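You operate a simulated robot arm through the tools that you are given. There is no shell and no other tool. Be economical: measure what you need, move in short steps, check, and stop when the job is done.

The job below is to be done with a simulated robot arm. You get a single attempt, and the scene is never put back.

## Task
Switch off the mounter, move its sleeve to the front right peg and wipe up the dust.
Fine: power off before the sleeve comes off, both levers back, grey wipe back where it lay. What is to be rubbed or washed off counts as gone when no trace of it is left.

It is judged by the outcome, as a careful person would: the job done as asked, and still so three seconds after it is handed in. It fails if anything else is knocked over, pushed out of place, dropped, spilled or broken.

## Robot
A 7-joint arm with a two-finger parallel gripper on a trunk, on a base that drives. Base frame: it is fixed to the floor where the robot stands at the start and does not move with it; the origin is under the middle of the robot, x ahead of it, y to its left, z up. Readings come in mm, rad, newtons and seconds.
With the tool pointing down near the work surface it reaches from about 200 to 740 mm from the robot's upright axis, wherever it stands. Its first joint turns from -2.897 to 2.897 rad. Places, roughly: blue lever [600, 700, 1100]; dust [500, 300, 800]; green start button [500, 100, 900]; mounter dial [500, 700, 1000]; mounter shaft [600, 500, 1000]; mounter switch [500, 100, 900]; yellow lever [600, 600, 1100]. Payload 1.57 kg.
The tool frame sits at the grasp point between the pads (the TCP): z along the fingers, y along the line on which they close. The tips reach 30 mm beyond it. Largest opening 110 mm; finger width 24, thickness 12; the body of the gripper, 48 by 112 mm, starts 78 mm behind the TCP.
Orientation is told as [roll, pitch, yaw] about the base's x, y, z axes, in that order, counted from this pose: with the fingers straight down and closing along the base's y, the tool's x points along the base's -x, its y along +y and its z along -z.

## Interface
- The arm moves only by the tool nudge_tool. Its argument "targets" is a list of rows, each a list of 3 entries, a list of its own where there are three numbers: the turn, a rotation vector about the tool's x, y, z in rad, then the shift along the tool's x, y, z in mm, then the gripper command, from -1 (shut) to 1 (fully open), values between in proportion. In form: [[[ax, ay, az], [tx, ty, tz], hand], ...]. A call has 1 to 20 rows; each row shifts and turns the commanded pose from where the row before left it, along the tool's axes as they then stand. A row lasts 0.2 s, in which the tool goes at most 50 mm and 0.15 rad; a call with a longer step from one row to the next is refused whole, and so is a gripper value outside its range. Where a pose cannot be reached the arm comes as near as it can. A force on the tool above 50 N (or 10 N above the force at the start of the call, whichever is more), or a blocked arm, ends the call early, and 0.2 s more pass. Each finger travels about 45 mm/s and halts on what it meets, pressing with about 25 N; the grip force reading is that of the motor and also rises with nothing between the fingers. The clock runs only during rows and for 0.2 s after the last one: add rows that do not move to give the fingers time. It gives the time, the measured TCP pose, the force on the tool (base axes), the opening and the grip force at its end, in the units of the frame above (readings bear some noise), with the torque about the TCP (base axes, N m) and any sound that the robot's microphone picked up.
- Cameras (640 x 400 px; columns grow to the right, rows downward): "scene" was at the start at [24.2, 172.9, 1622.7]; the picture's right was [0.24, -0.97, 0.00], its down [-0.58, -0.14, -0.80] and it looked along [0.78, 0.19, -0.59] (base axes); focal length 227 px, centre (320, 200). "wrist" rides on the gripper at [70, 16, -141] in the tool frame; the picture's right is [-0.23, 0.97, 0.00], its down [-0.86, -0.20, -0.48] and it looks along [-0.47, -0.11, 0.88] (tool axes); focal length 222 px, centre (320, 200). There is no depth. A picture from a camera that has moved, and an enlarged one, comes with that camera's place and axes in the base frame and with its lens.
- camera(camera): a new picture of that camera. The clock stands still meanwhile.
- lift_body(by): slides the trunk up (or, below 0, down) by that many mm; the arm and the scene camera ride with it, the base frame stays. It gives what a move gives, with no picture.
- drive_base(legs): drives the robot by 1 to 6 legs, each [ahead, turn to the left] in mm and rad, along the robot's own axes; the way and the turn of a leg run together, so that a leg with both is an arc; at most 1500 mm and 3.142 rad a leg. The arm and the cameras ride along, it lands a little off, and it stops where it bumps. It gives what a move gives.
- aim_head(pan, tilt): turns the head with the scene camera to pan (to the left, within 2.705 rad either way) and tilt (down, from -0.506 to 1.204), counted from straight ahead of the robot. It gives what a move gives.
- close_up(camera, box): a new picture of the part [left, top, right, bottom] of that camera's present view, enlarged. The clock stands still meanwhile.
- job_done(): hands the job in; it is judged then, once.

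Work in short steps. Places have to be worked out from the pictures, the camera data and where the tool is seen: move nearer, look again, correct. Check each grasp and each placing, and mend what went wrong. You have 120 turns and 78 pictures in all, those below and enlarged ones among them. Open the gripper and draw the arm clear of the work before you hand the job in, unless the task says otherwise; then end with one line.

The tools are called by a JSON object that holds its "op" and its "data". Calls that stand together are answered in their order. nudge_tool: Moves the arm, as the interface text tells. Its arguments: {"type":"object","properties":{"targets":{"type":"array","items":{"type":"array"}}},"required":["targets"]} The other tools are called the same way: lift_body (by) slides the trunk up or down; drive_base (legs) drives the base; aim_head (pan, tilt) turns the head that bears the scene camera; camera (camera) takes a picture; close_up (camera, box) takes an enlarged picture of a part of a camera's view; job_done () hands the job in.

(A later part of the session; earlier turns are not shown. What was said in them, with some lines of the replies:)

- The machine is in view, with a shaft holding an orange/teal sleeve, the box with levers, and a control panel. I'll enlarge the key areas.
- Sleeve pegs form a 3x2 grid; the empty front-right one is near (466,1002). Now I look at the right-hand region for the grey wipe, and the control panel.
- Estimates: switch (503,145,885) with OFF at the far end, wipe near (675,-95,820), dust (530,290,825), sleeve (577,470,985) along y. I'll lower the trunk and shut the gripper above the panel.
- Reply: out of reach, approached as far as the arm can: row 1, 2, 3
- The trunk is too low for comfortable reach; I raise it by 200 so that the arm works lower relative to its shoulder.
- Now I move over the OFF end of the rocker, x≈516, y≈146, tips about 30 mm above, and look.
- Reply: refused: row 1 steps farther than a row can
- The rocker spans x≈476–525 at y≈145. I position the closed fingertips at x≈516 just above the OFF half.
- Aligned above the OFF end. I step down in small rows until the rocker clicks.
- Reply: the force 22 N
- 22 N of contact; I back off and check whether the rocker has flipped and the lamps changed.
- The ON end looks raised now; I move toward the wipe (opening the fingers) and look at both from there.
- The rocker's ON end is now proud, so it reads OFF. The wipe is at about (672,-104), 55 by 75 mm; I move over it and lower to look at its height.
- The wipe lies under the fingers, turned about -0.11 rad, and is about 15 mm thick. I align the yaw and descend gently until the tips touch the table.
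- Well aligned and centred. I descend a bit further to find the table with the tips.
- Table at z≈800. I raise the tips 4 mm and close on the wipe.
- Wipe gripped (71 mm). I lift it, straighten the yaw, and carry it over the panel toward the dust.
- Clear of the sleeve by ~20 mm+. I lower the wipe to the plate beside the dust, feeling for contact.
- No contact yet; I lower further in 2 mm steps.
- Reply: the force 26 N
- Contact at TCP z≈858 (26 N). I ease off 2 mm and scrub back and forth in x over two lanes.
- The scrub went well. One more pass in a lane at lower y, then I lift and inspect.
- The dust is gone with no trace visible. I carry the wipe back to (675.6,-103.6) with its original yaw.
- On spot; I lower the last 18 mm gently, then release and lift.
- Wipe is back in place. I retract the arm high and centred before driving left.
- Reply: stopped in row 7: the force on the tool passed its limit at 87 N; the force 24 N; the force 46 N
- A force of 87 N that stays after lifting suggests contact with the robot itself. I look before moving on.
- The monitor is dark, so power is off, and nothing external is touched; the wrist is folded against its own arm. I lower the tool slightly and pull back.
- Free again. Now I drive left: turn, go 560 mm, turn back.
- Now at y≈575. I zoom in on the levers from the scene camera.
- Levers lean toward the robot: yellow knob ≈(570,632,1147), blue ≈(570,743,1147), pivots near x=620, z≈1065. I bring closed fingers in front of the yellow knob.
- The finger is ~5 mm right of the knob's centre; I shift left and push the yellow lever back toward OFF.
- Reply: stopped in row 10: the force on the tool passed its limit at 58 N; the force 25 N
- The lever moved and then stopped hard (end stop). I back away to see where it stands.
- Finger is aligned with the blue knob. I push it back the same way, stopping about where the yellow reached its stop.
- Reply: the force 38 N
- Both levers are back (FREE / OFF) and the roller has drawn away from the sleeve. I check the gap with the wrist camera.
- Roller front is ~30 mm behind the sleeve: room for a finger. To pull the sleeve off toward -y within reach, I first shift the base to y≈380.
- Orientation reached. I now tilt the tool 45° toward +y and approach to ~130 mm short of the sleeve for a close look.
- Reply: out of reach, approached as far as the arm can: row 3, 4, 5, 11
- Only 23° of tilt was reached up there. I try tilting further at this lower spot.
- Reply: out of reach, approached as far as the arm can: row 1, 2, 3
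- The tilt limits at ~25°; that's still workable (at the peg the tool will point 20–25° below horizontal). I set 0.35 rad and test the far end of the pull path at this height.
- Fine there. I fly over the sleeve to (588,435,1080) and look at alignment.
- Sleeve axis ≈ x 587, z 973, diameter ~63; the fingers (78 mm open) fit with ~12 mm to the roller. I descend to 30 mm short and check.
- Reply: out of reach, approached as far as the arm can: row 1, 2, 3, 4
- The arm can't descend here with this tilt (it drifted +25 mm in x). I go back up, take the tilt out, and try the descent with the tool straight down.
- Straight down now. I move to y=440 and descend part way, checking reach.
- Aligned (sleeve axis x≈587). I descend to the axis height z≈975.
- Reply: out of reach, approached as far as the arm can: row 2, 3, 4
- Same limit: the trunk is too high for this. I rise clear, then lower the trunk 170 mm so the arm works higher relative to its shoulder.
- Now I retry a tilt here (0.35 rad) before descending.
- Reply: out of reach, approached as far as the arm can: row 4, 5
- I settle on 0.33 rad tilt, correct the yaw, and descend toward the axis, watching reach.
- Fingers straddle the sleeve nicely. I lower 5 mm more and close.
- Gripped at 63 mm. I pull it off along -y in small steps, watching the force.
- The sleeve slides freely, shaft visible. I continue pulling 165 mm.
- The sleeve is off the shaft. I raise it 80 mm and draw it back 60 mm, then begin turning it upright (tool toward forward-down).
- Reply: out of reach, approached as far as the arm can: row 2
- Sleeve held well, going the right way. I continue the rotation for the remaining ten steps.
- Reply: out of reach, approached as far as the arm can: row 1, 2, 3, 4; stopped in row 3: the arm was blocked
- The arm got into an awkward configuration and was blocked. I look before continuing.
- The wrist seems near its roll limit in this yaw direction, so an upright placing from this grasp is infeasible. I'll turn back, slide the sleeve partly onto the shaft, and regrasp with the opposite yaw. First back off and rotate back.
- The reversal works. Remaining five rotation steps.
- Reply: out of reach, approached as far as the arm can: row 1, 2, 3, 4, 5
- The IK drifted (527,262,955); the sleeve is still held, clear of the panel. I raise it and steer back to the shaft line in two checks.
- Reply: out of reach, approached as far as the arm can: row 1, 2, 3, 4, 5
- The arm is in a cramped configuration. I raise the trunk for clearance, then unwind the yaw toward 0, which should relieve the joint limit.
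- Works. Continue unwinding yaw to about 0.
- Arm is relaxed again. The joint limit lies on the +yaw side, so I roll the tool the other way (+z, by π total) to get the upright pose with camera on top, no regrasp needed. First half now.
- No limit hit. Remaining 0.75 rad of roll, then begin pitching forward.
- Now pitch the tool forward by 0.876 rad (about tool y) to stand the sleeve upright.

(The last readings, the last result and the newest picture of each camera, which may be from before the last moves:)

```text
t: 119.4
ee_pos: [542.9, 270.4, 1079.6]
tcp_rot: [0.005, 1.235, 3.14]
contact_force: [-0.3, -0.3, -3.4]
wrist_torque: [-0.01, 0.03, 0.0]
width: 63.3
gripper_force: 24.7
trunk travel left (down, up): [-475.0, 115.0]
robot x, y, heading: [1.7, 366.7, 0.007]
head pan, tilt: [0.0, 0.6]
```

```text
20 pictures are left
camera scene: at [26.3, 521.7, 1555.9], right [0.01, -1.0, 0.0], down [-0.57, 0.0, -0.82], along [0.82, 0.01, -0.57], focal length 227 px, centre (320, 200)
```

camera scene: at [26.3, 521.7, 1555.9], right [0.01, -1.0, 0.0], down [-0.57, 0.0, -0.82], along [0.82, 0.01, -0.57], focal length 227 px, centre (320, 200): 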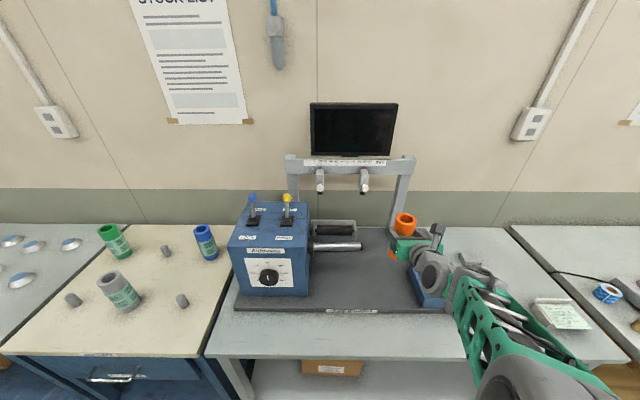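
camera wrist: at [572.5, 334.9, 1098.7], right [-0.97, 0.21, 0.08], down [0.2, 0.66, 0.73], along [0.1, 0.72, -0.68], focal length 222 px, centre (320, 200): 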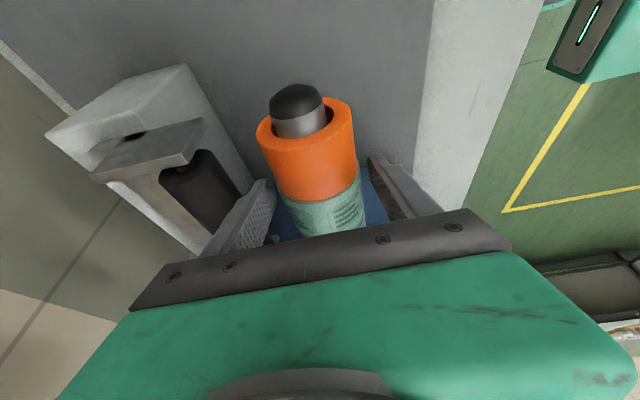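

The sleeve is upright. Before driving left to the peg table I raise everything and check the floor strip to the left.

{"op": "lift_body", "data": {"by": 110}}

{"op": "nudge_tool", "data": {"targets": [[[0, 0, 0], [-10, 0, -30], -0.3], [[0, 0, 0], [-10, 0, -30], -0.3], [[0, 0, 0], [0, 0, 0], -0.3]]}}

{"op": "aim_head", "data": {"pan": 1.4, "tilt": 0.6}}

{"op": "camera", "data": {"camera": "scene"}}

```text
t: 120.8
ee_pos: [542.7, 269.2, 1187.8]
tcp_rot: [0.005, 1.231, 3.139]
contact_force: [0.3, -0.2, -3.4]
wrist_torque: [0.05, 0.03, 0.0]
width: 63.0
gripper_force: 25.5
trunk travel left (down, up): [-585.0, 5.0]
robot x, y, heading: [-3.1, 365.2, 0.007]
head pan, tilt: [0.0, 0.6]
```

```text
t: 121.6
ee_pos: [479.9, 270.3, 1189.3]
tcp_rot: [0.005, 1.233, 3.138]
contact_force: [0.5, -0.5, -4.7]
wrist_torque: [0.03, 0.05, 0.01]
width: 63.3
gripper_force: 24.8
trunk travel left (down, up): [-585.0, 5.0]
robot x, y, heading: [-0.2, 365.9, 0.009]
head pan, tilt: [0.0, 0.6]
```

```text
t: 123.1
ee_pos: [479.3, 269.7, 1190.0]
tcp_rot: [0.005, 1.232, 3.14]
contact_force: [-0.6, 0.5, -4.1]
wrist_torque: [-0.01, 0.04, 0.01]
width: 63.3
gripper_force: 24.6
trunk travel left (down, up): [-585.0, 5.0]
robot x, y, heading: [-3.3, 367.5, 0.011]
head pan, tilt: [1.4, 0.6]
```

```text
19 pictures are left
camera scene: at [-47.7, 608.3, 1665.9], right [0.99, -0.16, 0.0], down [-0.09, -0.56, -0.83], along [0.14, 0.81, -0.56], focal length 227 px, centre (320, 200)
```

scene: 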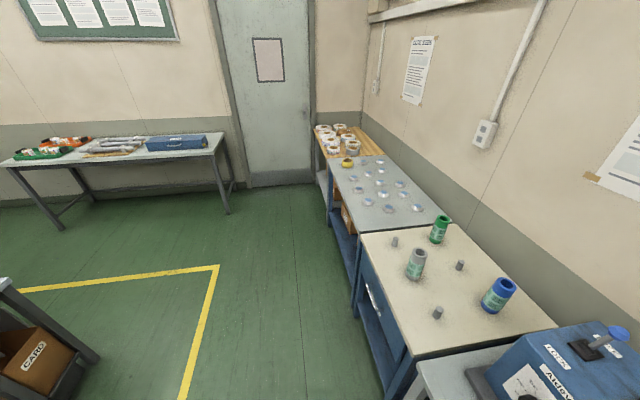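

The floor to the left is clear. I drive left 732 mm.

{"op": "drive_base", "data": {"legs": [[0, 1.561], [732, 0], [0, -1.571]]}}

{"op": "aim_head", "data": {"pan": -0.2, "tilt": 0.75}}

{"op": "camera", "data": {"camera": "scene"}}

{"op": "camera", "data": {"camera": "wrist"}}

```text
t: 125.5
ee_pos: [426.6, 586.7, 1188.2]
tcp_rot: [0.001, 1.23, -2.47]
contact_force: [0.0, -0.1, -4.2]
wrist_torque: [-0.03, 0.03, -0.02]
width: 63.0
gripper_force: 24.5
trunk travel left (down, up): [-585.0, 5.0]
robot x, y, heading: [-10.0, 365.8, 0.646]
head pan, tilt: [1.4, 0.6]
stopped in leg 1: the robot was blocked; the commanded pose is now the measured one
```

```text
t: 127.2
ee_pos: [425.3, 586.8, 1188.9]
tcp_rot: [0.004, 1.231, -2.465]
contact_force: [-0.5, 0.5, -4.6]
wrist_torque: [0.0, 0.05, 0.01]
width: 63.2
gripper_force: 25.3
trunk travel left (down, up): [-585.0, 5.0]
robot x, y, heading: [-13.0, 364.0, 0.645]
head pan, tilt: [-0.201, 0.75]
```

```text
18 pictures are left
camera scene: at [-76.1, 484.9, 1653.0], right [0.43, -0.9, 0.0], down [-0.62, -0.29, -0.73], along [0.66, 0.31, -0.68], focal length 227 px, centre (320, 200)
```

scene: 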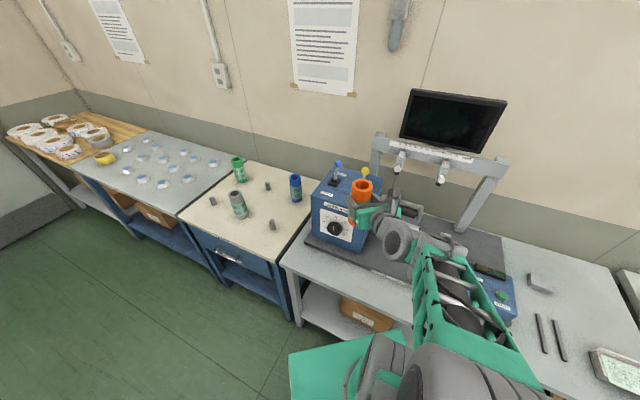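

```text
17 pictures are left
camera wrist: at [350.3, 506.6, 1302.0], right [0.55, -0.81, -0.21], down [-0.7, -0.3, -0.65], along [0.46, 0.5, -0.73], focal length 222 px, centre (320, 200)
```

wrist: 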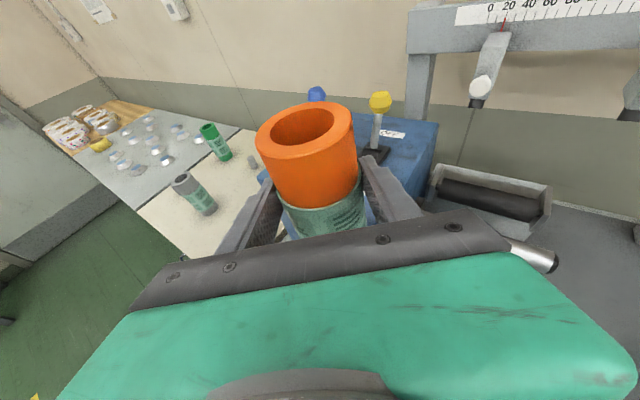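

Turning left was blocked, likely the low elbow on the right side swinging into the table edge. I turn back right instead, to heading -π/2, so as to reverse along the strip.

{"op": "drive_base", "data": {"legs": [[0, -0.64], [-60, 0], [0, -1.571]]}}

```text
t: 133.7
ee_pos: [-157.1, -120.8, 1189.2]
tcp_rot: [0.006, 1.23, 1.594]
contact_force: [-0.3, -0.4, -4.5]
wrist_torque: [0.04, -0.01, 0.0]
width: 63.3
gripper_force: 25.1
trunk travel left (down, up): [-585.0, 5.0]
robot x, y, heading: [-67.9, 358.3, -1.578]
head pan, tilt: [-0.201, 0.75]
```

Now I reverse 740 mm and turn back to face the tables.

{"op": "drive_base", "data": {"legs": [[-740, 0], [0, 1.575]]}}

{"op": "aim_head", "data": {"pan": -0.15, "tilt": 0.85}}

{"op": "camera", "data": {"camera": "scene"}}

```text
t: 141.5
ee_pos: [418.8, 1010.0, 1188.9]
tcp_rot: [0.006, 1.23, -3.121]
contact_force: [0.3, 0.4, -3.5]
wrist_torque: [-0.03, 0.05, 0.0]
width: 63.2
gripper_force: 25.0
trunk travel left (down, up): [-585.0, 5.0]
robot x, y, heading: [-64.2, 1098.8, -0.009]
head pan, tilt: [-0.201, 0.75]
```

```text
t: 142.2
ee_pos: [417.4, 1009.3, 1188.7]
tcp_rot: [0.006, 1.228, -3.123]
contact_force: [-0.3, -0.2, -3.9]
wrist_torque: [0.01, 0.0, 0.01]
width: 63.2
gripper_force: 25.1
trunk travel left (down, up): [-585.0, 5.0]
robot x, y, heading: [-61.4, 1096.0, -0.013]
head pan, tilt: [-0.15, 0.85]
```

```text
16 pictures are left
camera scene: at [-45.4, 1239.5, 1645.1], right [-0.16, -0.99, 0.0], down [-0.74, 0.12, -0.66], along [0.65, -0.11, -0.75], focal length 227 px, centre (320, 200)
```

scene: 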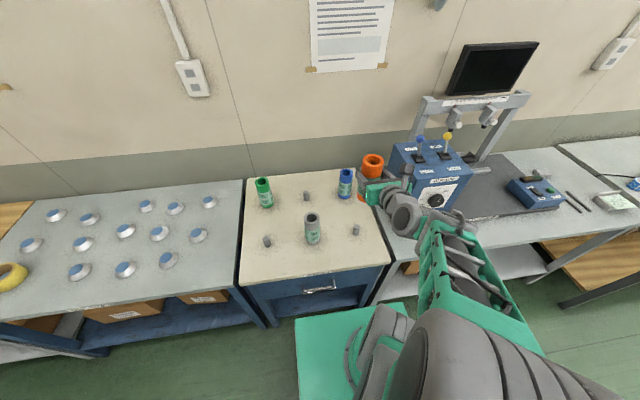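

Peg table ahead; the sleeve is high to its right. I zoom on the front-right peg to locate it precisely.

{"op": "close_up", "data": {"camera": "scene", "box": [290, 160, 410, 260]}}

{"op": "camera", "data": {"camera": "wrist"}}

```text
4.00 times, centred on (350, 210) of scene
camera zoom: at [-45.4, 1239.5, 1645.1], right [-0.16, -0.99, 0.0], down [-0.74, 0.12, -0.66], along [0.65, -0.11, -0.75], focal length 909 px, centre (200, 160)
```

zoom: 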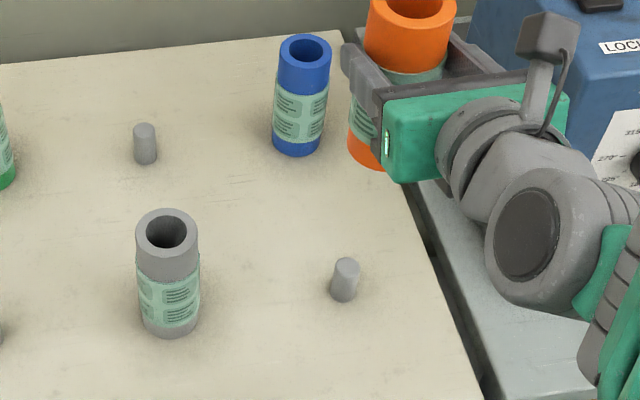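

```text
14 pictures are left
camera wrist: at [309.1, 993.1, 1301.7], right [-0.06, -0.98, -0.21], down [-0.74, 0.19, -0.65], along [0.67, 0.12, -0.73], focal length 222 px, centre (320, 200)
```

wrist: 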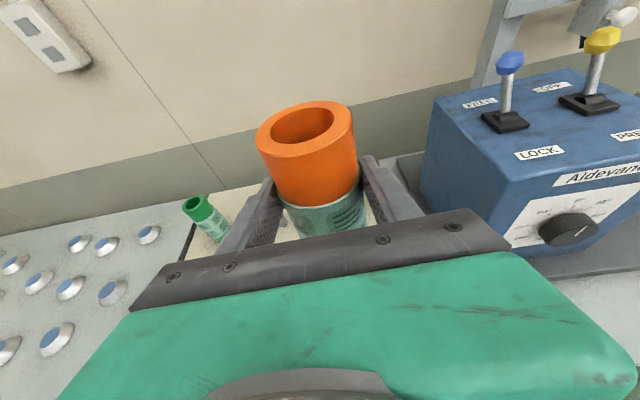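

Peg estimated at (467,~998), top z≈850. I move the sleeve over it horizontally and lower the trunk so the sleeve's bottom is ~50 mm above the peg.

{"op": "nudge_tool", "data": {"targets": [[[0, 0, 0], [8, 6, 23.6], -0.3], [[0, 0, 0], [8, 5, 23.6], -0.3], [[0, 0, 0], [0, 0, 0], -0.3]]}}

{"op": "lift_body", "data": {"by": -190}}

{"op": "close_up", "data": {"camera": "scene", "box": [290, 100, 450, 220]}}

```text
t: 143.0
ee_pos: [467.5, 1000.2, 1187.5]
tcp_rot: [0.006, 1.231, -3.122]
contact_force: [-0.5, 0.3, -3.7]
wrist_torque: [0.01, 0.05, 0.03]
width: 63.1
gripper_force: 25.1
trunk travel left (down, up): [-585.0, 5.0]
robot x, y, heading: [-63.3, 1100.2, -0.01]
head pan, tilt: [-0.15, 0.85]
```

```text
t: 145.1
ee_pos: [468.3, 999.8, 998.3]
tcp_rot: [0.005, 1.229, -3.125]
contact_force: [1.0, -0.8, -3.6]
wrist_torque: [-0.01, 0.03, -0.01]
width: 63.0
gripper_force: 24.9
trunk travel left (down, up): [-395.0, 195.0]
robot x, y, heading: [-63.3, 1096.3, -0.006]
head pan, tilt: [-0.15, 0.85]
```

```text
3.33 times, centred on (370, 160) of scene
camera zoom: at [-45.5, 1239.4, 1455.1], right [-0.16, -0.99, 0.0], down [-0.74, 0.12, -0.66], along [0.65, -0.1, -0.75], focal length 758 px, centre (153, 333)
```

zoom: 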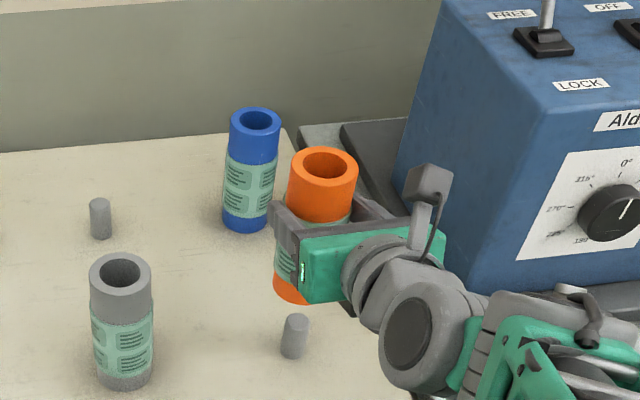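

Comparing the sleeve and peg rays, the peg lies about 7 mm further toward -y. I shift and lower by 40 mm for a near-contact comparison.

{"op": "nudge_tool", "data": {"targets": [[[0, 0, 0], [-18.9, 7, 6.6], -0.3], [[0, 0, 0], [-18.9, 0, 6.6], -0.3], [[0, 0, 0], [0, 0, 0], -0.3]]}}

{"op": "close_up", "data": {"camera": "scene", "box": [330, 140, 410, 210]}}

```text
t: 145.9
ee_pos: [467.5, 993.0, 958.1]
tcp_rot: [0.005, 1.23, -3.121]
contact_force: [-0.3, -0.1, -3.6]
wrist_torque: [0.01, 0.03, 0.01]
width: 63.3
gripper_force: 24.6
trunk travel left (down, up): [-395.0, 195.0]
robot x, y, heading: [-61.7, 1096.3, -0.009]
head pan, tilt: [-0.15, 0.85]
```

```text
5.71 times, centred on (370, 175) of scene
camera zoom: at [-45.3, 1239.4, 1455.0], right [-0.16, -0.99, 0.0], down [-0.74, 0.12, -0.66], along [0.65, -0.1, -0.75], focal length 1299 px, centre (34, 343)
```

zoom: 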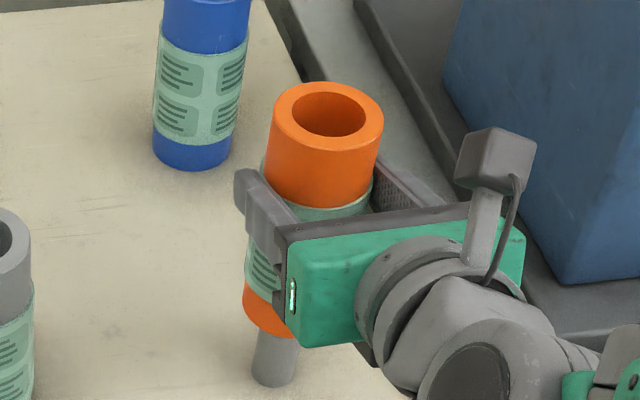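

The bore is ~44 mm vs a ~29 mm peg, and the sleeve bottom is within ~3 mm of the peg axis. I correct by (-2,+2) and lower 40 mm, watching forces.

{"op": "nudge_tool", "data": {"targets": [[[0, 0, 0], [-10, -2, 1.6], -0.3], [[0, 0, 0], [-9.4, 0, 3.3], -0.3], [[0, 0, 0], [-9.4, 0, 3.3], -0.3], [[0, 0, 0], [-9.4, 0, 3.3], -0.3], [[0, 0, 0], [0, 0, 0], -0.3]]}}

{"op": "close_up", "data": {"camera": "scene", "box": [330, 150, 410, 220]}}

```text
t: 147.1
ee_pos: [465.7, 994.5, 916.8]
tcp_rot: [0.003, 1.23, -3.124]
contact_force: [-0.8, 0.0, -4.1]
wrist_torque: [-0.01, 0.06, 0.0]
width: 63.2
gripper_force: 25.1
trunk travel left (down, up): [-395.0, 195.0]
robot x, y, heading: [-61.9, 1094.0, -0.01]
head pan, tilt: [-0.15, 0.85]
```

```text
5.71 times, centred on (370, 185) of scene
camera zoom: at [-45.3, 1239.4, 1455.0], right [-0.16, -0.99, 0.0], down [-0.74, 0.12, -0.66], along [0.65, -0.1, -0.75], focal length 1299 px, centre (34, 286)
```

zoom: 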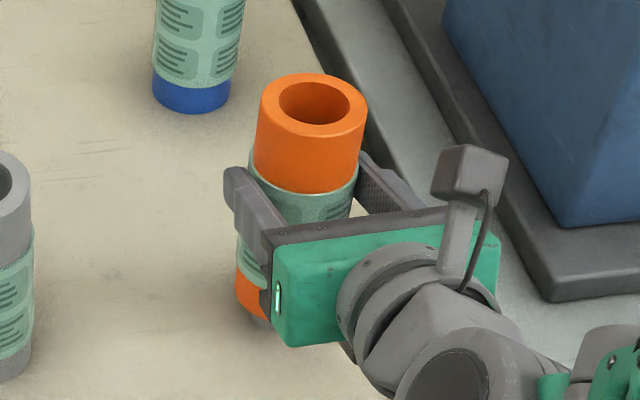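

No contact force and the peg is inside the bore. I lower the remaining ~24 mm gently.

{"op": "nudge_tool", "data": {"targets": [[[0, 0, 0], [-9.4, 0, 3.3], -0.3], [[0, 0, 0], [-4.7, 0, 1.7], -0.3], [[0, 0, 0], [-2.8, 0, 1], -0.3], [[0, 0, 0], [-1.9, 0, 0.7], -0.3], [[0, 0, 0], [0, 0, 0], -0.3]]}}

```text
t: 148.3
ee_pos: [466.5, 995.3, 897.9]
tcp_rot: [0.003, 1.231, -3.121]
contact_force: [-0.6, 1.1, -5.6]
wrist_torque: [0.01, 0.11, 0.0]
width: 63.4
gripper_force: 24.5
trunk travel left (down, up): [-395.0, 195.0]
robot x, y, heading: [-62.6, 1099.4, -0.009]
head pan, tilt: [-0.15, 0.85]
```

{"op": "nudge_tool", "data": {"targets": [[[0, 0, 0], [-1.9, 0, 0.7], -0.3], [[0, 0, 0], [-1.9, 0, 0.7], -0.3], [[0, 0, 0], [-1.9, 0, 0.7], -0.3], [[0, 0, 0], [0, 0, 0], -0.3]]}}

```text
t: 149.3
ee_pos: [465.1, 995.6, 896.1]
tcp_rot: [0.01, 1.238, -3.118]
contact_force: [-5.2, 3.2, 20.2]
wrist_torque: [0.35, -0.46, 0.09]
width: 63.2
gripper_force: 25.4
trunk travel left (down, up): [-395.0, 195.0]
robot x, y, heading: [-66.4, 1096.2, -0.004]
head pan, tilt: [-0.15, 0.85]
```

Touchdown at TCP z≈897 (sleeve bottom on the table). I unload 3 mm and open the fingers.

{"op": "nudge_tool", "data": {"targets": [[[0, 0, 0], [3, 0, -1.1], -0.3], [[0, 0, 0], [0, 0, 0], -0.1], [[0, 0, 0], [0, 0, 0], 0.15], [[0, 0, 0], [0, 0, 0], 0.4], [[0, 0, 0], [0, 0, 0], 0.6], [[0, 0, 0], [0, 0, 0], 0.6]]}}

{"op": "close_up", "data": {"camera": "scene", "box": [330, 150, 410, 220]}}

```text
t: 150.7
ee_pos: [465.5, 994.7, 894.7]
tcp_rot: [0.006, 1.23, -3.121]
contact_force: [-0.7, -0.2, 0.2]
wrist_torque: [0.03, 0.04, 0.03]
width: 87.9
gripper_force: 0.1
trunk travel left (down, up): [-395.0, 195.0]
robot x, y, heading: [-64.8, 1097.9, -0.009]
head pan, tilt: [-0.15, 0.85]
```

```text
5.71 times, centred on (370, 185) of scene
camera zoom: at [-45.8, 1239.5, 1455.0], right [-0.16, -0.99, 0.0], down [-0.74, 0.12, -0.66], along [0.65, -0.11, -0.75], focal length 1299 px, centre (34, 286)
```

zoom: 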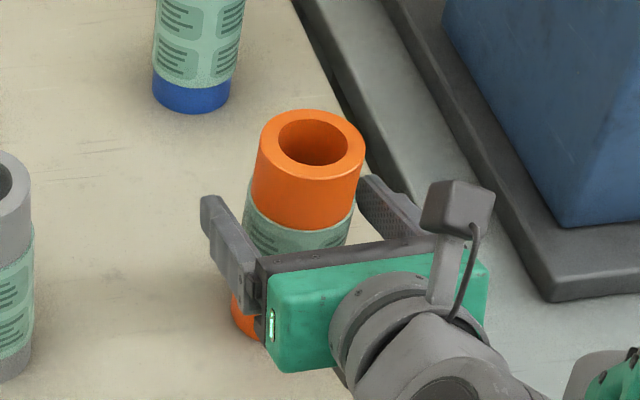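

The sleeve stands on the peg. I back the hand straight out along the tool axis.

{"op": "nudge_tool", "data": {"targets": [[[0, 0, 0], [0, 0, -20], 0.6], [[0, 0, 0], [0, 0, -35], 0.6], [[0, 0, 0], [0, 0, -35], 0.6], [[0, 0, 0], [0, 0, -20], 0.6], [[0, 0, 0], [0, 0, 0], 0.6]]}}

{"op": "drive_base", "data": {"legs": [[-200, 0]]}}

{"op": "aim_head", "data": {"pan": -0.4, "tilt": 0.6}}

{"op": "camera", "data": {"camera": "scene"}}

```text
t: 151.9
ee_pos: [362.6, 993.5, 931.7]
tcp_rot: [0.005, 1.231, -3.123]
contact_force: [-0.4, 1.3, 0.0]
wrist_torque: [-0.02, 0.01, -0.01]
width: 88.0
gripper_force: 0.0
trunk travel left (down, up): [-395.0, 195.0]
robot x, y, heading: [-64.5, 1099.2, -0.011]
head pan, tilt: [-0.15, 0.85]
```

```text
t: 153.5
ee_pos: [160.1, 994.9, 931.1]
tcp_rot: [0.004, 1.232, -3.122]
contact_force: [0.5, -0.1, 0.4]
wrist_torque: [-0.02, 0.04, -0.03]
width: 87.9
gripper_force: 0.1
trunk travel left (down, up): [-395.0, 195.0]
robot x, y, heading: [-265.7, 1098.7, -0.013]
head pan, tilt: [-0.15, 0.85]
```

```text
t: 154.3
ee_pos: [158.6, 995.5, 931.3]
tcp_rot: [0.004, 1.231, -3.122]
contact_force: [0.4, 0.6, 0.1]
wrist_torque: [-0.04, 0.01, 0.03]
width: 88.0
gripper_force: 0.0
trunk travel left (down, up): [-395.0, 195.0]
robot x, y, heading: [-266.0, 1097.3, -0.012]
head pan, tilt: [-0.4, 0.6]
```

```text
9 pictures are left
camera scene: at [-244.8, 1218.9, 1475.9], right [-0.4, -0.92, 0.0], down [-0.52, 0.23, -0.82], along [0.76, -0.33, -0.57], focal length 227 px, centre (320, 200)
```

scene: 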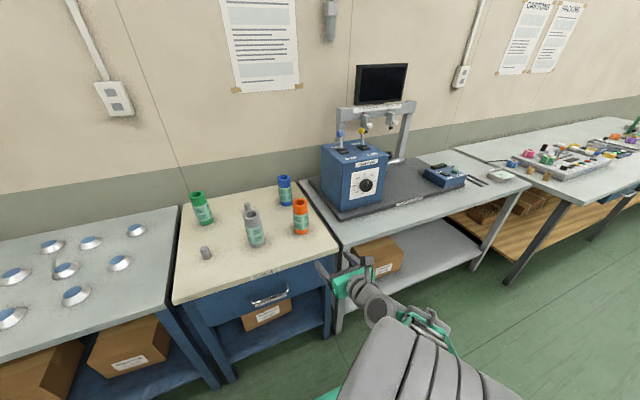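

Everything looks orderly. I zoom in for a last check of the peg table and the machine.

{"op": "close_up", "data": {"camera": "scene", "box": [180, 160, 340, 260]}}

{"op": "close_up", "data": {"camera": "scene", "box": [310, 120, 470, 220]}}

{"op": "close_up", "data": {"camera": "scene", "box": [380, 150, 540, 215]}}

```text
4.00 times, centred on (260, 210) of scene
camera zoom: at [-244.8, 1218.9, 1475.9], right [-0.4, -0.92, 0.0], down [-0.52, 0.23, -0.82], along [0.76, -0.33, -0.57], focal length 909 px, centre (560, 160)
```

zoom: 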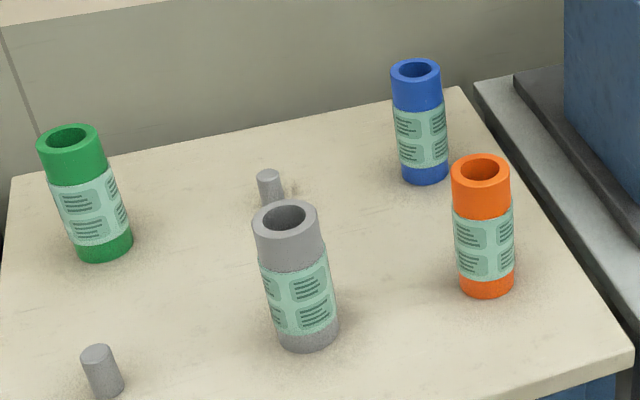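

```text
4.00 times, centred on (390, 170) of scene
camera zoom: at [-244.8, 1218.9, 1475.9], right [-0.4, -0.92, 0.0], down [-0.52, 0.23, -0.82], along [0.76, -0.33, -0.57], focal length 909 px, centre (40, 320)
```

zoom: 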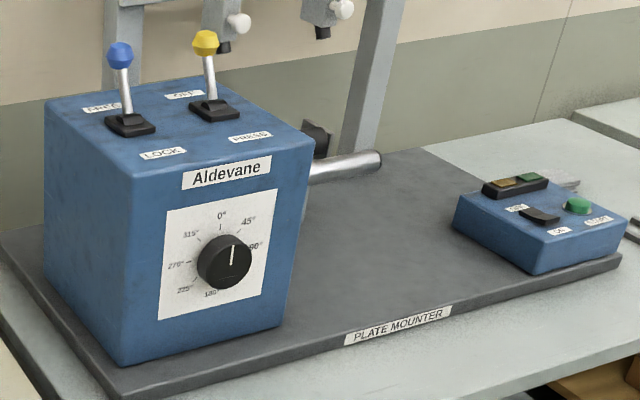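

```text
4.00 times, centred on (460, 182) of scene
camera zoom: at [-244.8, 1218.9, 1475.9], right [-0.4, -0.92, 0.0], down [-0.52, 0.23, -0.82], along [0.76, -0.33, -0.57], focal length 909 px, centre (-240, 270)
```

zoom: 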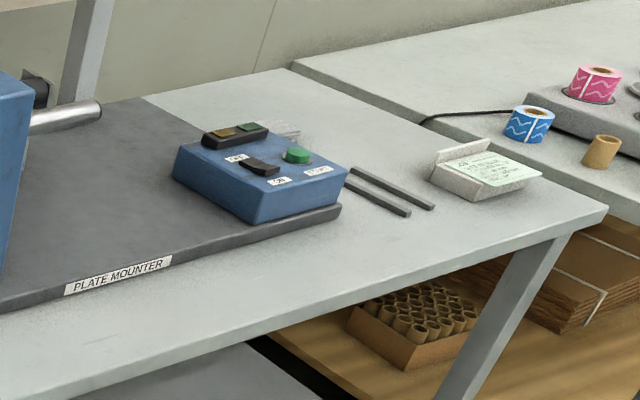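

The sleeve stands on the front right peg, the switch is off, both levers are back, the plate is clean and the wipe is in its place. The arm is clear with its fingers open, so I hand in.

{"op": "job_done", "data": {}}

```text
The job is handed in.
```

The mounter is switched off, both levers are back, its sleeve is on the front right peg, the dust is wiped up and the grey wipe is back where it lay; while turning, the base was once blocked by something I couldn't identify, but the pictures afterwards showed nothing out of place.
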